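You operate a simulated robot arm through the tools that you are given. There is no shell and no other tool. Be economical: measure what you need, move in short steps, check, and stop when the job is done.

You are at the controls of a simulated robot arm. One attempt, no reset.

TASK
Stack the 30 um spool case from the top of the grey bench on top of the 20 um spool case.

Only the result counts: the job must be done as asked and must still hold three seconds after the hand-in. Knocking over, shifting, dropping, spilling or breaking anything else fails it.

THE ROBOT
A 7-joint arm with a two-finger parallel gripper, fixed in place. Base frame: the origin is at the foot of the arm, x ahead of it, y to its left, z up; the work surface is at about z = 80. Lengths are in cm, angles in rad, forces in N, time in s.
With the tool pointing down near the work surface it reaches from about 30 to 70 cm from the base axis. Its first joint turns from -1.152 to 1.152 rad. Payload 1.57 kg.
The tool frame sits at the grasp point between the pads (the TCP): z along the fingers, y along the line on which they close. The tips reach 3 cm beyond it. The gripper opens to 11 cm. The fingers are 2.4 cm wide and 1.2 cm thick; the gripper's body (4.8 by 11.2 cm) begins 7.8 cm behind the TCP.
Orientation is that of the tool frame in the base frame, as a unit quaternion [x, y, z, w]. With the fingers straight down and closing along the base's y, the tool's x points along the base's -x, its y along +y and its z along -z.

THE INTERFACE
- The arm moves only by the tool send_rows. Its argument "moves" is a list of rows, each a list of 5 numbers: the gripper command, from -1 (shut) to 1 (fully open), values between in proportion, then the shift along the tool's x, y, z in cm, then the turn about the tool's z in rad. In form: [[jaw, x, y, z, twist], ...]. A call has 1 to 10 rows; each row shifts and turns the commanded pose from where the row before left it, along the tool's axes as they then stand. A row lasts 0.2 s, in which the tool goes at most 5 cm and 0.15 rad; a call with a longer step from one row to the next is refused whole, and so is a gripper value outside its range. Where a pose cannot be reached the arm comes as near as it can. A force on the tool above 40 N (or 10 N above the force at the start of the call, whichever is more), or a blocked arm, ends the call early, and 0.2 s more pass. The fingers move at their own pace (about 10.8 cm/s each) and stop on an object; they squeeze with about 43 N. The grip force told is the motor's: it shows also when the fingers shut on nothing. Time passes only in rows, and 0.2 s behind the last, so rows that do not move let the fingers close. The reply holds the time, the measured pose of the TCP, the force on the tool along the base axes, the opening and the grip force, in the units named above and with some noise.
- Cameras (640 x 400 px; columns grow to the right, rows downward): "scene" is fixed at [16.33, -40.72, 138.02]; the picture's right is [0.69, -0.73, 0.00], its down [-0.56, -0.53, -0.63] and it looks along [0.46, 0.43, -0.78] (base axes); focal length 328 px, centre (320, 200). "wrist" rides on the gripper at [-3.6, 0, -8] in the tool frame; the picture's right is [0.00, -1.00, 0.00], its down [0.97, 0.00, -0.24] and it looks along [0.24, 0.00, 0.97] (tool axes); focal length 218 px, centre (320, 200).
- get_image(camera): a new picture of that camera. No time passes.
- measure_at(camera, pixels): for up to 12 pixels [column, row] of the newest picture of that camera ("zoom" is the newest enlarged one), the place [x, y, z] in the base frame of the surface seen there, good to about 0.2 cm. No time passes.
- close_up(camera, box): a new picture of the part [left, top, right, bottom] of that camera's present view, enlarged. No time passes.
- hand_in(): hands the job in; it is judged then, once.

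Work in short steps. Measure before you move; look again where a grasp or a placing could have gone wrong, and mend it. You have 60 turns and 30 pictures in all, those below and enlarged ones among them. Open the gripper and draw the arm clear of the work before you hand the job in, unless the task says otherwise; then end with one line.

The tools are called after ">>>" by a JSON object that holds its "name" and its "arguments". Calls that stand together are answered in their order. send_rows: Moves the arm, as the interface text tells. Its arguments: {"type":"object","properties":{"moves":{"type":"array"}},"required":["moves"]} The other tools are called the same way: get_image (camera) takes a picture; measure_at (camera, pixels) gives the place of the surface under pixels of a picture; close_up (camera, box) takes an enlarged picture of a part of a camera's view; hand_in () hands the job in.

At the start:

```text
time: 0.0
eef_pos: [46.89, -11.81, 104.49]
ee_rot: [0.0, 1.0, -0.001, 0.0]
force: [0.4, -0.9, 0.3]
width: 10.99
grasp_force: 0.1
```

scene: 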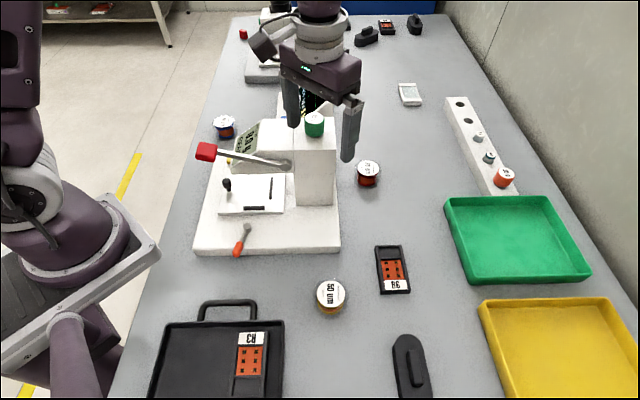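
wrist: 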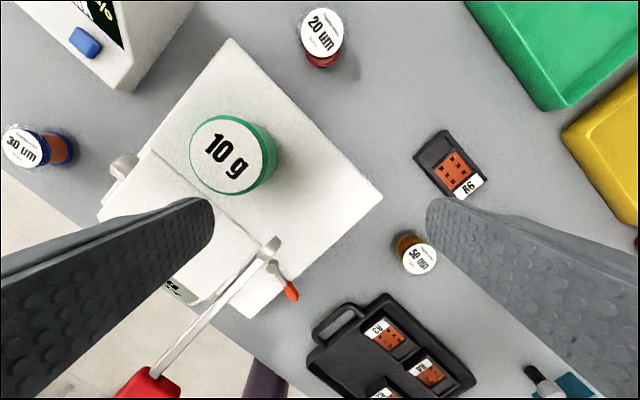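

The wrist picture shows the 20 um case at (322,35) and the 30 um case at (25,147). The scene camera has them at about (368,172) and (225,126). I'll enlarge both and measure.

>>> {"name": "close_up", "arguments": {"camera": "scene", "box": [190, 90, 270, 140]}}

>>> {"name": "measure_at", "arguments": {"camera": "scene", "pixels": [[224, 119], [216, 119], [233, 119], [225, 126], [226, 135], [212, 140], [368, 166], [358, 166], [378, 167], [368, 160], [368, 184], [390, 180]]}}

>>> {"name": "measure_at", "arguments": {"camera": "wrist", "pixels": [[22, 147], [5, 145], [40, 150], [60, 148], [70, 150], [90, 150], [322, 33], [302, 33], [342, 33], [322, 12], [322, 54], [370, 60]]}}

>>> {"name": "close_up", "arguments": {"camera": "scene", "box": [328, 145, 408, 195]}}

```text
8.00 times, centred on (230, 115) of scene
```

zoom: 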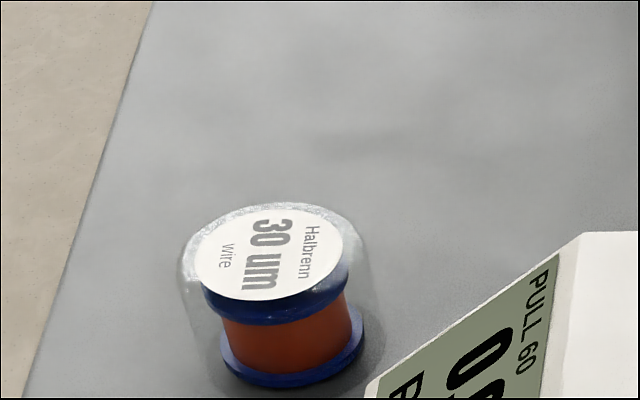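

```text
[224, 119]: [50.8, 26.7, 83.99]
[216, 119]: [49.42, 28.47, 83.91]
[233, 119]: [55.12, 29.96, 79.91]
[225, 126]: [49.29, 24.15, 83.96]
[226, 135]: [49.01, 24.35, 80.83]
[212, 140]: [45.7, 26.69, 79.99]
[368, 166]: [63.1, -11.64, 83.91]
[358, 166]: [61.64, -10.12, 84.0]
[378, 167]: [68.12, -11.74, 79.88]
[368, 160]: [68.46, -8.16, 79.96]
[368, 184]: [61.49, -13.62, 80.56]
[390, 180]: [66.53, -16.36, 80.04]
```

```text
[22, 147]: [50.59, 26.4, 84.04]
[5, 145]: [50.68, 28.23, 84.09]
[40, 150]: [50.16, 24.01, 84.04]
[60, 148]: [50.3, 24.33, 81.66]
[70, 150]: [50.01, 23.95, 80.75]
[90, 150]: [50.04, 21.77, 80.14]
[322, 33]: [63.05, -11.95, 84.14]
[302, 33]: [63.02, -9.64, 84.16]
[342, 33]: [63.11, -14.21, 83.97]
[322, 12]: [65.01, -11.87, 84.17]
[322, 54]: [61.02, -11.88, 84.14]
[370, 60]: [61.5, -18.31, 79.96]
```

```text
8.00 times, centred on (368, 170) of scene
```

zoom: 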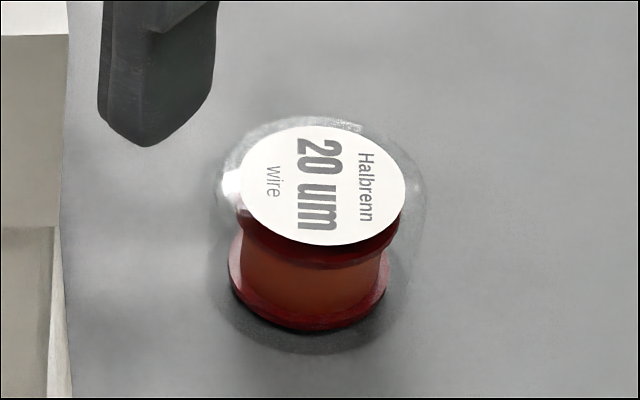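

The label centre is near (50.6, 26.3, 84) for the 30 um case and (63.05, -11.9, 84.1) for the 20 um case. The clear shell is wider than the label. I'll check the height of obstacles in the path before crossing.

>>> {"name": "measure_at", "arguments": {"camera": "scene", "pixels": [[314, 118], [322, 124], [206, 151], [250, 130], [240, 150], [255, 122], [290, 122], [330, 150], [287, 163], [233, 160], [262, 72], [282, 5]]}}

>>> {"name": "measure_at", "arguments": {"camera": "wrist", "pixels": [[225, 150], [125, 165], [120, 205], [100, 215], [185, 290], [150, 380], [130, 90], [90, 70], [235, 40], [380, 200], [60, 200], [150, 160]]}}

```text
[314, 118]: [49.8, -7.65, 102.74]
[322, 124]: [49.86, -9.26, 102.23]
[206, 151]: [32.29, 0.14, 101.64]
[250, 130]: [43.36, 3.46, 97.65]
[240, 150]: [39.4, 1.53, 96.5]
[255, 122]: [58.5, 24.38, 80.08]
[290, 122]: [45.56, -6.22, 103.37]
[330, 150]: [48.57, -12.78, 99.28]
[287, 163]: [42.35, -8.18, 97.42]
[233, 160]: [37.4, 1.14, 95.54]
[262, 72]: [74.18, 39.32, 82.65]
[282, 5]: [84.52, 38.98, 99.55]
```

```text
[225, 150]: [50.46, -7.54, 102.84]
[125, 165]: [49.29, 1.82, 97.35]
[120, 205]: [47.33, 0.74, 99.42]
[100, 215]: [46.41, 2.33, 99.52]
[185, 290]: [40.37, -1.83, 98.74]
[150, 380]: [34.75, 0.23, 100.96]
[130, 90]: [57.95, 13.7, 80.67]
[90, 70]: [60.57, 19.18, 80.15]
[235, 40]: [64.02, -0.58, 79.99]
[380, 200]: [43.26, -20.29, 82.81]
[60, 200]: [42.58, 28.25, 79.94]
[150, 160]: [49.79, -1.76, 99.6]
```

The 10 g weight's top is at z 102.8, above my fingertips at 101.5, so I go straight up first and then cross at height.

>>> {"name": "send_rows", "arguments": {"moves": [[1, 0, 0, -4, 0], [1, 0, 0, -4, 0], [1, 0, 0, -3, 0], [1, 0, 0, 0, 0]]}}

```text
time: 1.0
eef_pos: [46.86, -11.83, 115.68]
ee_rot: [0.0, 1.0, 0.0, 0.0]
force: [0.2, -0.3, -0.8]
width: 10.98
grasp_force: 0.1
```

Now at z 115.7, clear of the weight. I cross toward (50.5, 26.2).

>>> {"name": "send_rows", "arguments": {"moves": [[1, -0.5, 4.5, 0, 0], [1, -0.5, 4.5, 0, 0], [1, -0.5, 4.5, 0, 0], [1, -0.5, 4.5, 0, 0], [1, -0.5, 4.5, 0, 0], [1, -0.5, 4.5, 0, 0], [1, -0.5, 4.5, 0, 0], [1, -0.2, 4.5, 0, 0], [1, 0, 2, 0, 0], [1, 0, 0, 0, 0]]}}

>>> {"name": "get_image", "arguments": {"camera": "wrist"}}

```text
time: 3.2
eef_pos: [50.7, 26.35, 115.73]
ee_rot: [0.0, 1.0, 0.0, 0.0]
force: [-0.3, -0.4, 1.1]
width: 10.99
grasp_force: 0.1
```

```text
25 pictures are left
```

wrist: 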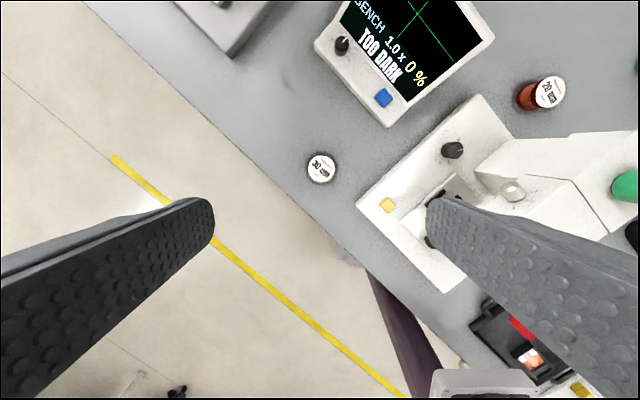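

The 30 um case is at (321,168), with the machine base corner at (357,207) and the monitor's corner at (387,127). I'll measure these to choose the closing direction.

>>> {"name": "measure_at", "arguments": {"camera": "wrist", "pixels": [[321, 168], [308, 168], [334, 168], [321, 155], [321, 181], [359, 207], [475, 97], [387, 124], [317, 46], [336, 25], [385, 100], [440, 287]]}}

>>> {"name": "close_up", "arguments": {"camera": "wrist", "box": [264, 130, 384, 205]}}

```text
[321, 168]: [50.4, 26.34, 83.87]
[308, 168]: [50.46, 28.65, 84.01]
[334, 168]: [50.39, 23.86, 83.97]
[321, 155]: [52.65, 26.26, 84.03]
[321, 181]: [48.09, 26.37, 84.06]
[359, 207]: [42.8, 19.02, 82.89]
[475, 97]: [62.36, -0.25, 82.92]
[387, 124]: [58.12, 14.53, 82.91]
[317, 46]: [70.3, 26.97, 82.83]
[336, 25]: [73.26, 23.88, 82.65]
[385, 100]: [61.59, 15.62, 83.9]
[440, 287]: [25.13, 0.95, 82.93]
```

```text
5.33 times, centred on (324, 168) of wrist
```

zoom: 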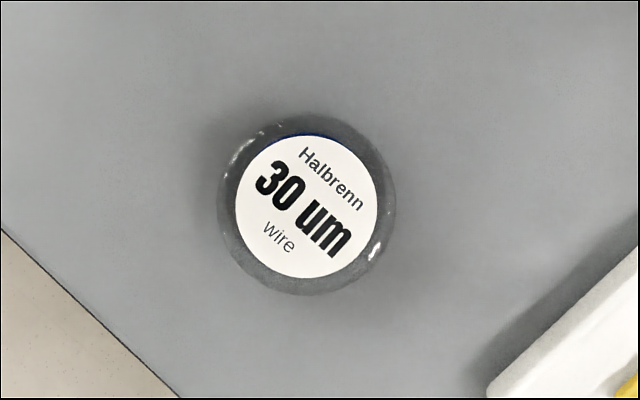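

The shell is about 6 cm across, centred at about (50.38, 26.28), with room on both sides for closing along y. I go down to z about 92, correcting x by 0.33, then look again.

>>> {"name": "send_rows", "arguments": {"moves": [[1, 0.33, -0.07, 4, 0], [1, 0, 0, 4.5, 0], [1, 0, 0, 4.5, 0], [1, 0, 0, 4.5, 0], [1, 0, 0, 4, 0], [1, 0, 0, 2.2, 0], [1, 0, 0, 0, 0]]}}

>>> {"name": "get_image", "arguments": {"camera": "wrist"}}

```text
time: 4.8
eef_pos: [50.28, 26.27, 91.84]
ee_rot: [0.0, 1.0, 0.0, -0.001]
force: [-0.6, 1.0, -0.5]
width: 10.98
grasp_force: 0.2
```

```text
23 pictures are left
```

wrist: 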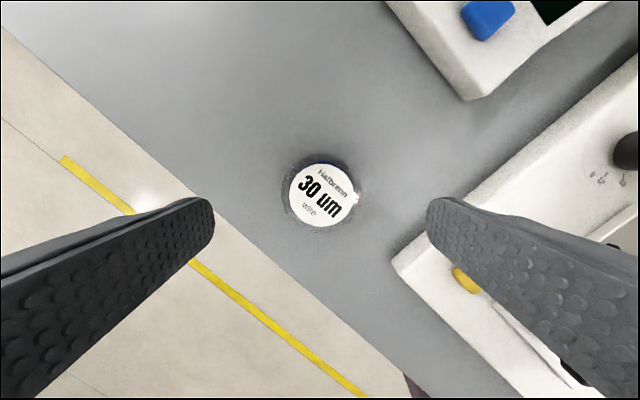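

The label is at (321,195), between the fingers, with nothing beneath them. I refine the centre.

>>> {"name": "measure_at", "arguments": {"camera": "wrist", "pixels": [[321, 195], [291, 195], [352, 195], [321, 168], [321, 223], [321, 163], [321, 230], [284, 195], [358, 195]]}}

>>> {"name": "close_up", "arguments": {"camera": "wrist", "box": [264, 150, 384, 225]}}

```text
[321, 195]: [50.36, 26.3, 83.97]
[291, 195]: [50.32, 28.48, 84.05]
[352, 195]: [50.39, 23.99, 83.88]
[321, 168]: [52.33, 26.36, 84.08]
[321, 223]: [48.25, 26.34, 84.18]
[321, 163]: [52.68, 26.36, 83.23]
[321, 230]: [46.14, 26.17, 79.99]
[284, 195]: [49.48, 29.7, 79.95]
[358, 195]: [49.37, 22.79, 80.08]
```

```text
5.33 times, centred on (324, 188) of wrist
```

zoom: 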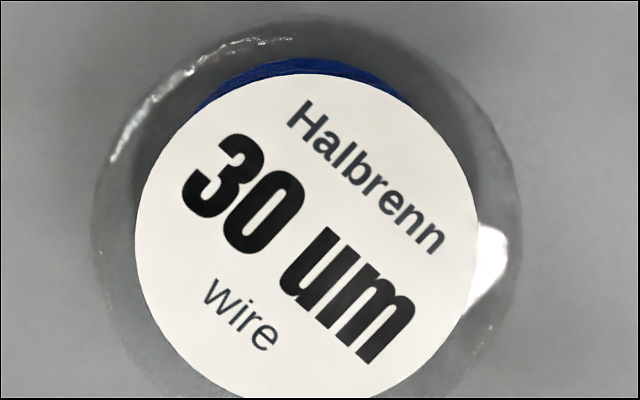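

The shell is centred at about (50.3, 26.3), right under the TCP. I go down 8 cm to z about 83.8, with the jaws open.

>>> {"name": "send_rows", "arguments": {"moves": [[1, 0, 0, 3, 0], [1, 0, 0, 3, 0], [1, 0, 0, 1.5, 0], [1, 0, 0, 0.6, 0], [1, 0, 0, 0, 0]]}}

```text
time: 6.0
eef_pos: [50.13, 26.17, 83.66]
ee_rot: [0.001, 1.0, 0.001, -0.001]
force: [0.0, -0.2, 0.0]
width: 11.02
grasp_force: 0.1
```

At z 83.66, no contact. I nudge x by +0.15 and close.

>>> {"name": "send_rows", "arguments": {"moves": [[1, -0.15, 0.1, 0, 0], [0.3, 0, 0, 0, 0], [-0.2, 0, 0, 0, 0], [-1, 0, 0, 0, 0], [-1, 0, 0, 0, 0], [-1, 0, 0, 0, 0]]}}

>>> {"name": "get_image", "arguments": {"camera": "wrist"}}

```text
time: 7.4
eef_pos: [50.48, 26.29, 83.83]
ee_rot: [0.0, 1.0, -0.001, 0.0]
force: [0.2, -1.1, 1.3]
width: 6.02
grasp_force: 43.1
```

```text
21 pictures are left
```

wrist: 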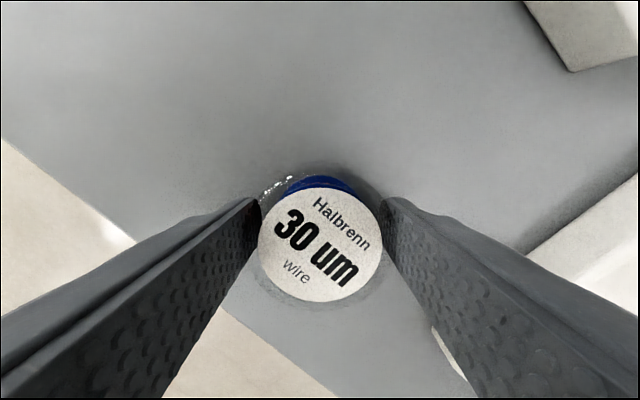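

The case is held at width 6.02 with 43 N. I lift a little to test the grip, then go up high.

>>> {"name": "send_rows", "arguments": {"moves": [[-1, 0, 0, -1, 0], [-1, 0, 0, -2, 0], [-1, 0, 0, -4, 0], [-1, 0, 0, -4.5, 0], [-1, 0, 0, -4.5, 0], [-1, 0, 0, -4.5, 0], [-1, 0, 0, -4.5, 0], [-1, 0, 0, -3, 0], [-1, 0, 0, 0, 0]]}}

>>> {"name": "get_image", "arguments": {"camera": "wrist"}}

```text
time: 9.4
eef_pos: [50.45, 26.31, 111.85]
ee_rot: [0.0, 1.0, 0.0, 0.0]
force: [0.6, -0.7, -0.3]
width: 6.04
grasp_force: 42.9
```

```text
20 pictures are left
```

wrist: 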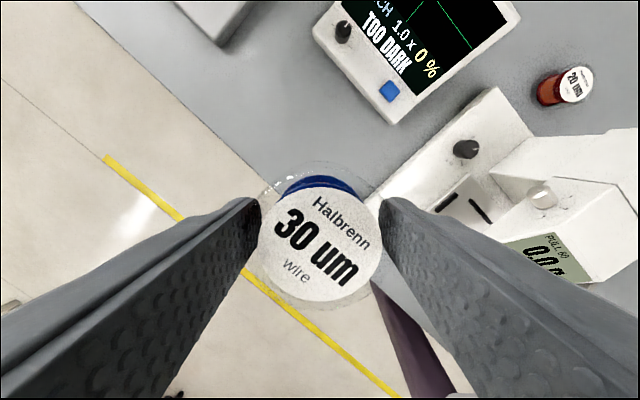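

The case is held steady. I check the monitor's top height in the path before crossing.

>>> {"name": "measure_at", "arguments": {"camera": "wrist", "pixels": [[515, 15], [490, 5], [440, 60], [375, 5], [576, 84], [590, 150]]}}

```text
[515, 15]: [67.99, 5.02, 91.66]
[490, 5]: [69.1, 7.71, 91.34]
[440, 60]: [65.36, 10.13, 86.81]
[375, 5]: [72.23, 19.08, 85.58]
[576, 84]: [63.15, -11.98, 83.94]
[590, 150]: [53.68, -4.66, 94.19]
```

Everything in the path is below 103 while the case bottom is near 108. I cross to (63.0, -11.95).

>>> {"name": "send_rows", "arguments": {"moves": [[-1, -1.4, -4.25, 0, 0], [-1, -1.4, -4.25, 0, 0], [-1, -1.4, -4.25, 0, 0], [-1, -1.4, -4.25, 0, 0], [-1, -1.4, -4.25, 0, 0], [-1, -1.4, -4.25, 0, 0], [-1, -1.4, -4.25, 0, 0], [-1, -1.4, -4.25, 0, 0], [-1, -1.4, -4.25, 0, 0], [-1, 0, 0, 0, 0]]}}

>>> {"name": "get_image", "arguments": {"camera": "scene"}}

>>> {"name": "get_image", "arguments": {"camera": "wrist"}}

```text
time: 11.6
eef_pos: [63.0, -12.02, 111.73]
ee_rot: [0.0, 1.0, 0.0, 0.0]
force: [0.6, 0.5, -0.8]
width: 6.04
grasp_force: 42.8
```

```text
19 pictures are left
```

scene: 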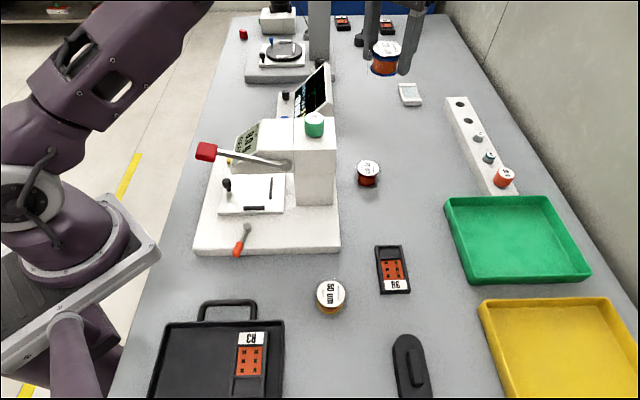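

```text
18 pictures are left
```

wrist: 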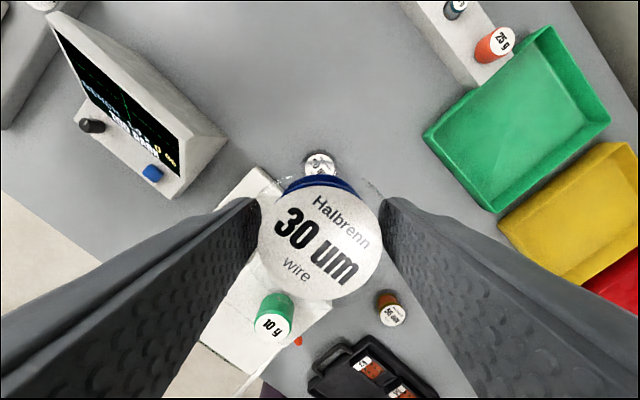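

The 20 um case is still in sight of the scene camera at (368,172). I refine its label centre, and the held label's centre relative to the TCP.

>>> {"name": "close_up", "arguments": {"camera": "scene", "box": [328, 145, 408, 195]}}

>>> {"name": "measure_at", "arguments": {"camera": "zoom", "pixels": [[323, 185], [243, 185], [403, 187], [323, 130], [323, 243], [270, 145], [380, 228], [270, 228], [375, 145]]}}

>>> {"name": "measure_at", "arguments": {"camera": "wrist", "pixels": [[320, 245], [262, 240], [378, 240], [320, 196], [320, 296], [290, 210], [350, 280], [290, 280], [350, 210]]}}

```text
8.00 times, centred on (368, 170) of scene
```

zoom: 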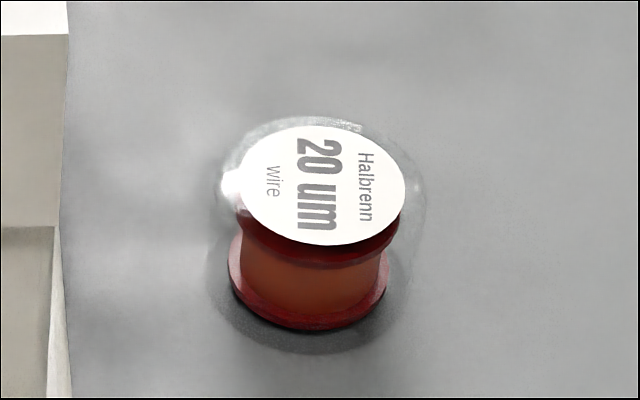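

```text
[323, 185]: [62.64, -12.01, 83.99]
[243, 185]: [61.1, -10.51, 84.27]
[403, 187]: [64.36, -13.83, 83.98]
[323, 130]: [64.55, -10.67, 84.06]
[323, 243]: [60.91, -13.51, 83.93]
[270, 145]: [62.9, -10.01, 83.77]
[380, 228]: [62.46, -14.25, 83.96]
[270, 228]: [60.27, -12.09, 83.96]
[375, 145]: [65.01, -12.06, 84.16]
```

```text
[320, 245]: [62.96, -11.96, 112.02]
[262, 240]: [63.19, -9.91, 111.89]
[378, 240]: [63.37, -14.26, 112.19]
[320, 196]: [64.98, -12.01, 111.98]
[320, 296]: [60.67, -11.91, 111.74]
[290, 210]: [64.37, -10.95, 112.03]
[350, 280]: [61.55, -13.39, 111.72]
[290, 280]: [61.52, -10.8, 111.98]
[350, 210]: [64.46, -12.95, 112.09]
```

The scene camera puts the 20 um centre at about (62.7, -12.1), against my earlier rougher wrist value of 63.0. I back off 6 cm in x so the wrist camera sees all of the 20 um label.

>>> {"name": "send_rows", "arguments": {"moves": [[-1, 3, 0, 0, 0], [-1, 3, 0, 0, 0], [-1, 0, 0, 0, 0]]}}

>>> {"name": "close_up", "arguments": {"camera": "wrist", "box": [260, 90, 380, 165]}}

```text
time: 12.4
eef_pos: [56.83, -11.83, 111.62]
ee_rot: [0.0, 1.0, 0.0, 0.001]
force: [-0.7, -0.8, -0.2]
width: 6.0
grasp_force: 42.6
```

```text
5.33 times, centred on (320, 128) of wrist
```

zoom: 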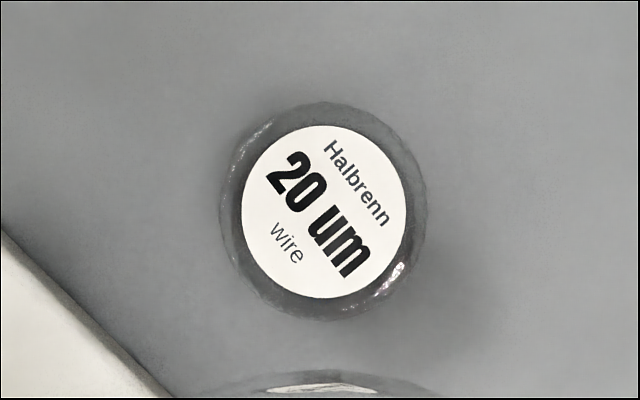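

The 20 um label is now fully visible at zoom (324,212), with edges at 242–407 and 125–299. I measure it.

>>> {"name": "measure_at", "arguments": {"camera": "zoom", "pixels": [[324, 212], [245, 212], [404, 212], [324, 129], [324, 295], [268, 153], [380, 271], [268, 271], [380, 153]]}}

```text
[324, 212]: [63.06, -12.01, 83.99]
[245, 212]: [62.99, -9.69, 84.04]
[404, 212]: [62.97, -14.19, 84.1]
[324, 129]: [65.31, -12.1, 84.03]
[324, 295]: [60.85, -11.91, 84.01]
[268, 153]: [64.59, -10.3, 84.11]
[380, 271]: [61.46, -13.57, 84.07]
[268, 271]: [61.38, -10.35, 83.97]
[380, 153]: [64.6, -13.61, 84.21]
```

The wrist camera gives the 20 um centre as (63.02, -11.97). I go back over it so the held label lines up (TCP at about 63.1, -11.93), then descend to about z 91.

>>> {"name": "send_rows", "arguments": {"moves": [[-1, -3.1, 0, 0, 0], [-1, -3.05, 0, 0, 0], [-1, 0, 0, 4, 0], [-1, 0, 0, 4.5, 0], [-1, 0, 0, 4.5, 0], [-1, 0, 0, 4.5, 0], [-1, 0, 0, 2.5, 0], [-1, 0, 0, 0.6, 0], [-1, 0, 0, 0, 0], [-1, 0, 0, 0, 0]]}}

>>> {"name": "close_up", "arguments": {"camera": "scene", "box": [304, 110, 432, 190]}}

```text
time: 14.6
eef_pos: [63.23, -12.06, 91.1]
ee_rot: [0.0, 1.0, 0.001, -0.001]
force: [0.9, -0.4, -1.1]
width: 6.03
grasp_force: 43.1
```

```text
5.00 times, centred on (368, 150) of scene
```

zoom: 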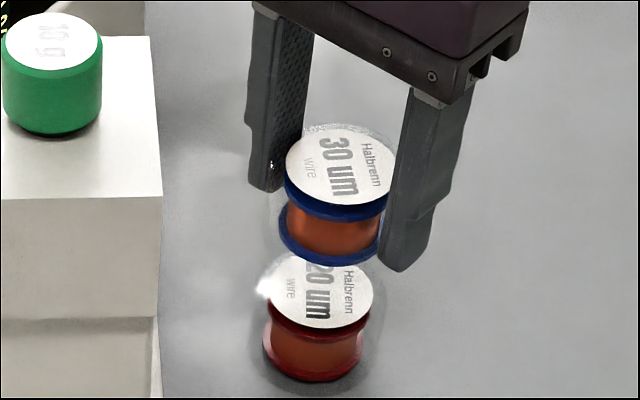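

The gap is clean and about 3 cm. I measure the held label's edges with the same camera as the 20 um reading (62.7, -12.1), to compare them.

>>> {"name": "measure_at", "arguments": {"camera": "zoom", "pixels": [[339, 170], [288, 170], [390, 172], [339, 135], [339, 206], [305, 145], [374, 197], [305, 197], [374, 145]]}}

```text
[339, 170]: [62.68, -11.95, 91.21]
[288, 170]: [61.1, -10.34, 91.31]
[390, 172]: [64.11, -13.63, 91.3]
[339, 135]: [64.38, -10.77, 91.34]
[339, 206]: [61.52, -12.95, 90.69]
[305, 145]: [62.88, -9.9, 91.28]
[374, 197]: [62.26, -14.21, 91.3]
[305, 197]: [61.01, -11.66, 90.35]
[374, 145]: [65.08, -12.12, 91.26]
```

The held label is at about (62.7, -12.0) in the scene camera, matching the 20 um case to 0.1 cm. I lower to just above contact, with contact expected at TCP z about 87.9.

>>> {"name": "send_rows", "arguments": {"moves": [[-1, 0, 0, 1.5, 0], [-1, 0, 0, 0.8, 0], [-1, 0, 0, 0.3, 0], [-1, 0, 0, 0.1, 0], [-1, 0, 0, 0, 0]]}}

>>> {"name": "close_up", "arguments": {"camera": "scene", "box": [328, 135, 408, 185]}}

```text
time: 15.8
eef_pos: [63.28, -11.79, 88.42]
ee_rot: [0.001, 1.0, 0.0, 0.001]
force: [0.5, 0.5, -0.6]
width: 6.02
grasp_force: 43.1
```

```text
8.00 times, centred on (368, 160) of scene
```

zoom: 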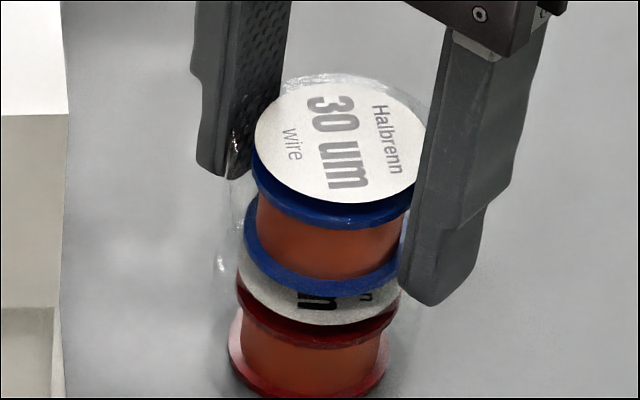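

Nearly touching at z 88.4 with no force. I lower in 0.1 cm steps and watch the force.

>>> {"name": "send_rows", "arguments": {"moves": [[-1, 0, 0, 0.1, 0], [-1, 0, 0, 0.1, 0], [-1, 0, 0, 0.1, 0], [-1, 0, 0, 0, 0]]}}

```text
time: 16.8
eef_pos: [63.16, -12.05, 88.2]
ee_rot: [0.0, 1.0, 0.0, 0.0]
force: [0.5, -0.2, -1.0]
width: 6.01
grasp_force: 42.2
```

No contact yet, so I lower further.

>>> {"name": "send_rows", "arguments": {"moves": [[-1, 0, 0, 0.1, 0], [-1, 0, 0, 0.1, 0], [-1, 0, 0, 0, 0]]}}

```text
time: 17.6
eef_pos: [63.24, -11.96, 88.01]
ee_rot: [0.0, 1.0, 0.0, 0.0]
force: [0.2, 0.5, -0.9]
width: 6.03
grasp_force: 42.7
```

>>> {"name": "send_rows", "arguments": {"moves": [[-1, 0, 0, 0.1, 0], [-1, 0, 0, 0, 0]]}}

```text
time: 18.2
eef_pos: [63.15, -11.87, 87.94]
ee_rot: [-0.001, 1.0, -0.001, 0.0]
force: [-0.3, -1.1, -1.1]
width: 6.06
grasp_force: 43.0
```

Still no clear force at z 87.94, so I take another 0.1 cm step.

>>> {"name": "send_rows", "arguments": {"moves": [[-1, 0, 0, 0.1, 0], [-1, 0, 0, 0, 0]]}}

>>> {"name": "close_up", "arguments": {"camera": "scene", "box": [328, 135, 408, 185]}}

```text
time: 18.8
eef_pos: [63.18, -11.96, 87.87]
ee_rot: [0.0, 1.0, -0.001, -0.001]
force: [-0.5, 0.1, -1.5]
width: 6.05
grasp_force: 43.5
```

```text
8.00 times, centred on (368, 160) of scene
```

zoom: 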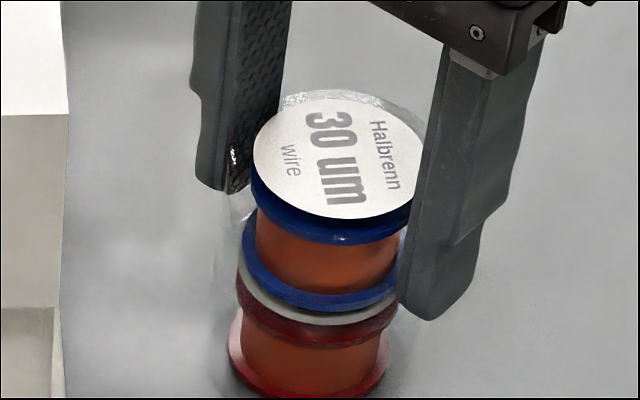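

The gap is almost closed, so I step down once more.

>>> {"name": "send_rows", "arguments": {"moves": [[-1, 0, 0, 0.1, 0], [-1, 0, 0, 0, 0], [-1, 0, 0, 0, 0]]}}

```text
time: 19.6
eef_pos: [63.12, -11.96, 87.72]
ee_rot: [0.0, 1.0, 0.0, 0.001]
force: [-0.9, 0.1, 11.0]
width: 6.03
grasp_force: 42.7
```

Contact: 11 N upward. I ease off by 0.05 cm and open the gripper gradually.

>>> {"name": "send_rows", "arguments": {"moves": [[-1, 0, 0, -0.06, 0], [-1, 0, 0, 0, 0], [0.2, 0, 0, 0, 0], [0.6, 0, 0, 0, 0], [0.8, 0, 0, 0, 0], [0.8, 0, 0, 0, 0]]}}

>>> {"name": "close_up", "arguments": {"camera": "scene", "box": [328, 135, 408, 185]}}

```text
time: 21.0
eef_pos: [63.18, -11.97, 87.79]
ee_rot: [0.0, 1.0, -0.001, 0.001]
force: [0.0, 0.4, 0.0]
width: 9.88
grasp_force: 0.1
```

```text
8.00 times, centred on (368, 160) of scene
```

zoom: 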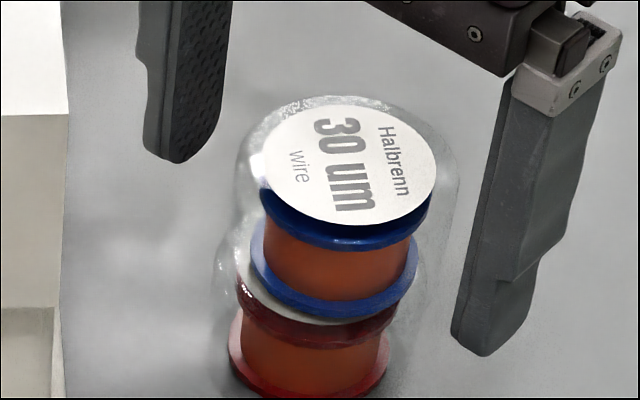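

The case is released, but its label has moved slightly to the right in the zoom, from centre about 337 to 350. I measure it and wait to see whether it is at rest.

>>> {"name": "measure_at", "arguments": {"camera": "zoom", "pixels": [[350, 165], [267, 165], [433, 168], [350, 110], [350, 222], [300, 122], [405, 208], [300, 208], [405, 122]]}}

>>> {"name": "send_rows", "arguments": {"moves": [[0.8, 0, 0, 0, 0], [0.8, 0, 0, 0, 0], [0.8, 0, 0, 0, 0], [0.8, 0, 0, 0, 0]]}}

>>> {"name": "close_up", "arguments": {"camera": "scene", "box": [328, 135, 408, 185]}}

```text
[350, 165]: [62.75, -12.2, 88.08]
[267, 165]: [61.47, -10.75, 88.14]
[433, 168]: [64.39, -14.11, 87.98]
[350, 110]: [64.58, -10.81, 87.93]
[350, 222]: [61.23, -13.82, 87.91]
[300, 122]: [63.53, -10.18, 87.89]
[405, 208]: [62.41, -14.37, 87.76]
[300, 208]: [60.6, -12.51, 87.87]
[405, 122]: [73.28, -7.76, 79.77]
```

```text
time: 22.0
eef_pos: [63.23, -11.87, 87.81]
ee_rot: [0.0, 1.0, 0.001, 0.0]
force: [-0.7, 0.2, 0.1]
width: 9.91
grasp_force: 0.1
```

```text
8.00 times, centred on (368, 160) of scene
```

zoom: 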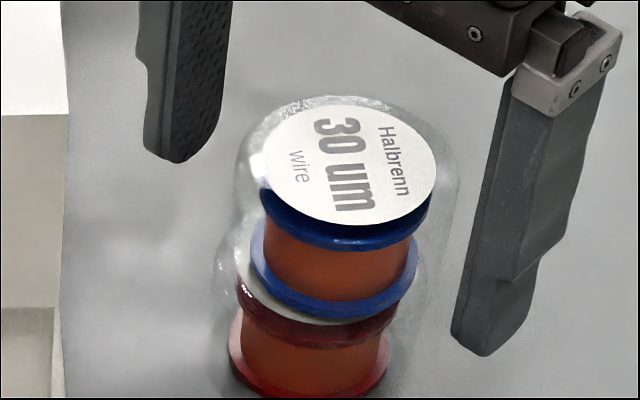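

The case is at rest and level (label z about 88.0 all over), offset about 0.3 cm on a 6 cm case. I draw straight up.

>>> {"name": "send_rows", "arguments": {"moves": [[1, 0, 0, 0, 0], [1, 0, 0, -1, 0], [1, 0, 0, -3, 0], [1, 0, 0, -4.5, 0], [1, 0, 0, -4.5, 0], [1, 0, 0, -4.5, 0], [1, 0, 0, -4.5, 0], [1, 0, 0, -3, 0], [1, 0, 0, 0, 0]]}}

>>> {"name": "get_image", "arguments": {"camera": "wrist"}}

>>> {"name": "get_image", "arguments": {"camera": "scene"}}

>>> {"name": "close_up", "arguments": {"camera": "scene", "box": [328, 135, 408, 185]}}

```text
time: 24.0
eef_pos: [63.09, -12.21, 112.72]
ee_rot: [0.001, 1.0, 0.0, -0.001]
force: [0.1, -0.1, 0.1]
width: 11.01
grasp_force: 0.0
```

```text
10 pictures are left
```

wrist: 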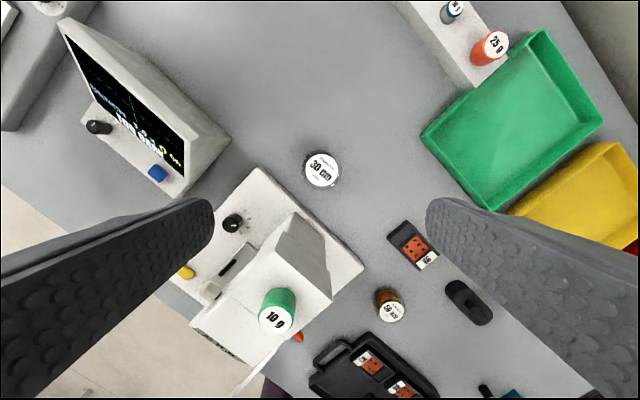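

```text
9 pictures are left
```

scene: 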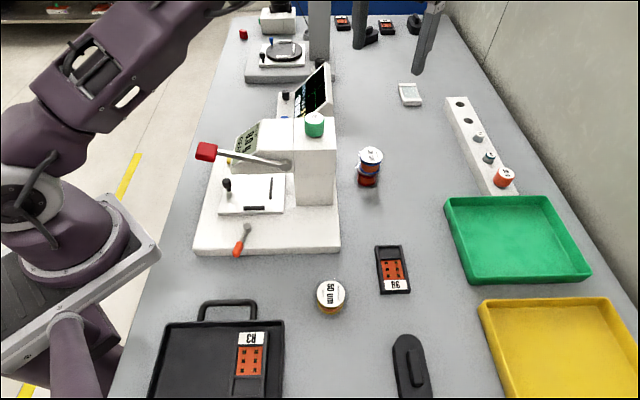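

```text
8.00 times, centred on (368, 160) of scene
```

zoom: 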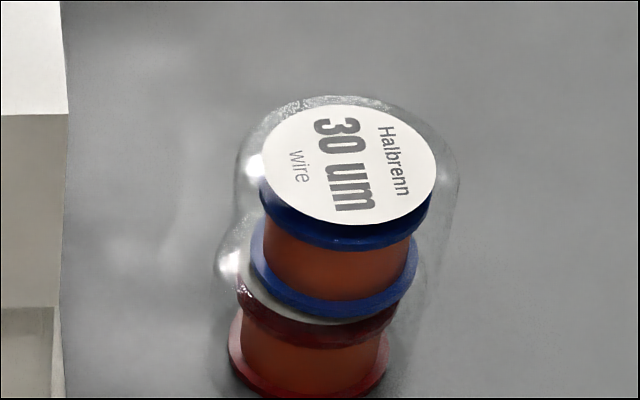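

The stack is steady, nothing else has moved, and the gripper is open and clear above it. I hand in.

>>> {"name": "hand_in", "arguments": {}}

```text
The job is handed in.
```

The 30 um spool case is stacked on the 20 um spool case, level and about 0.3 cm off centre; it was still in place when I handed in, with the gripper open and clear.
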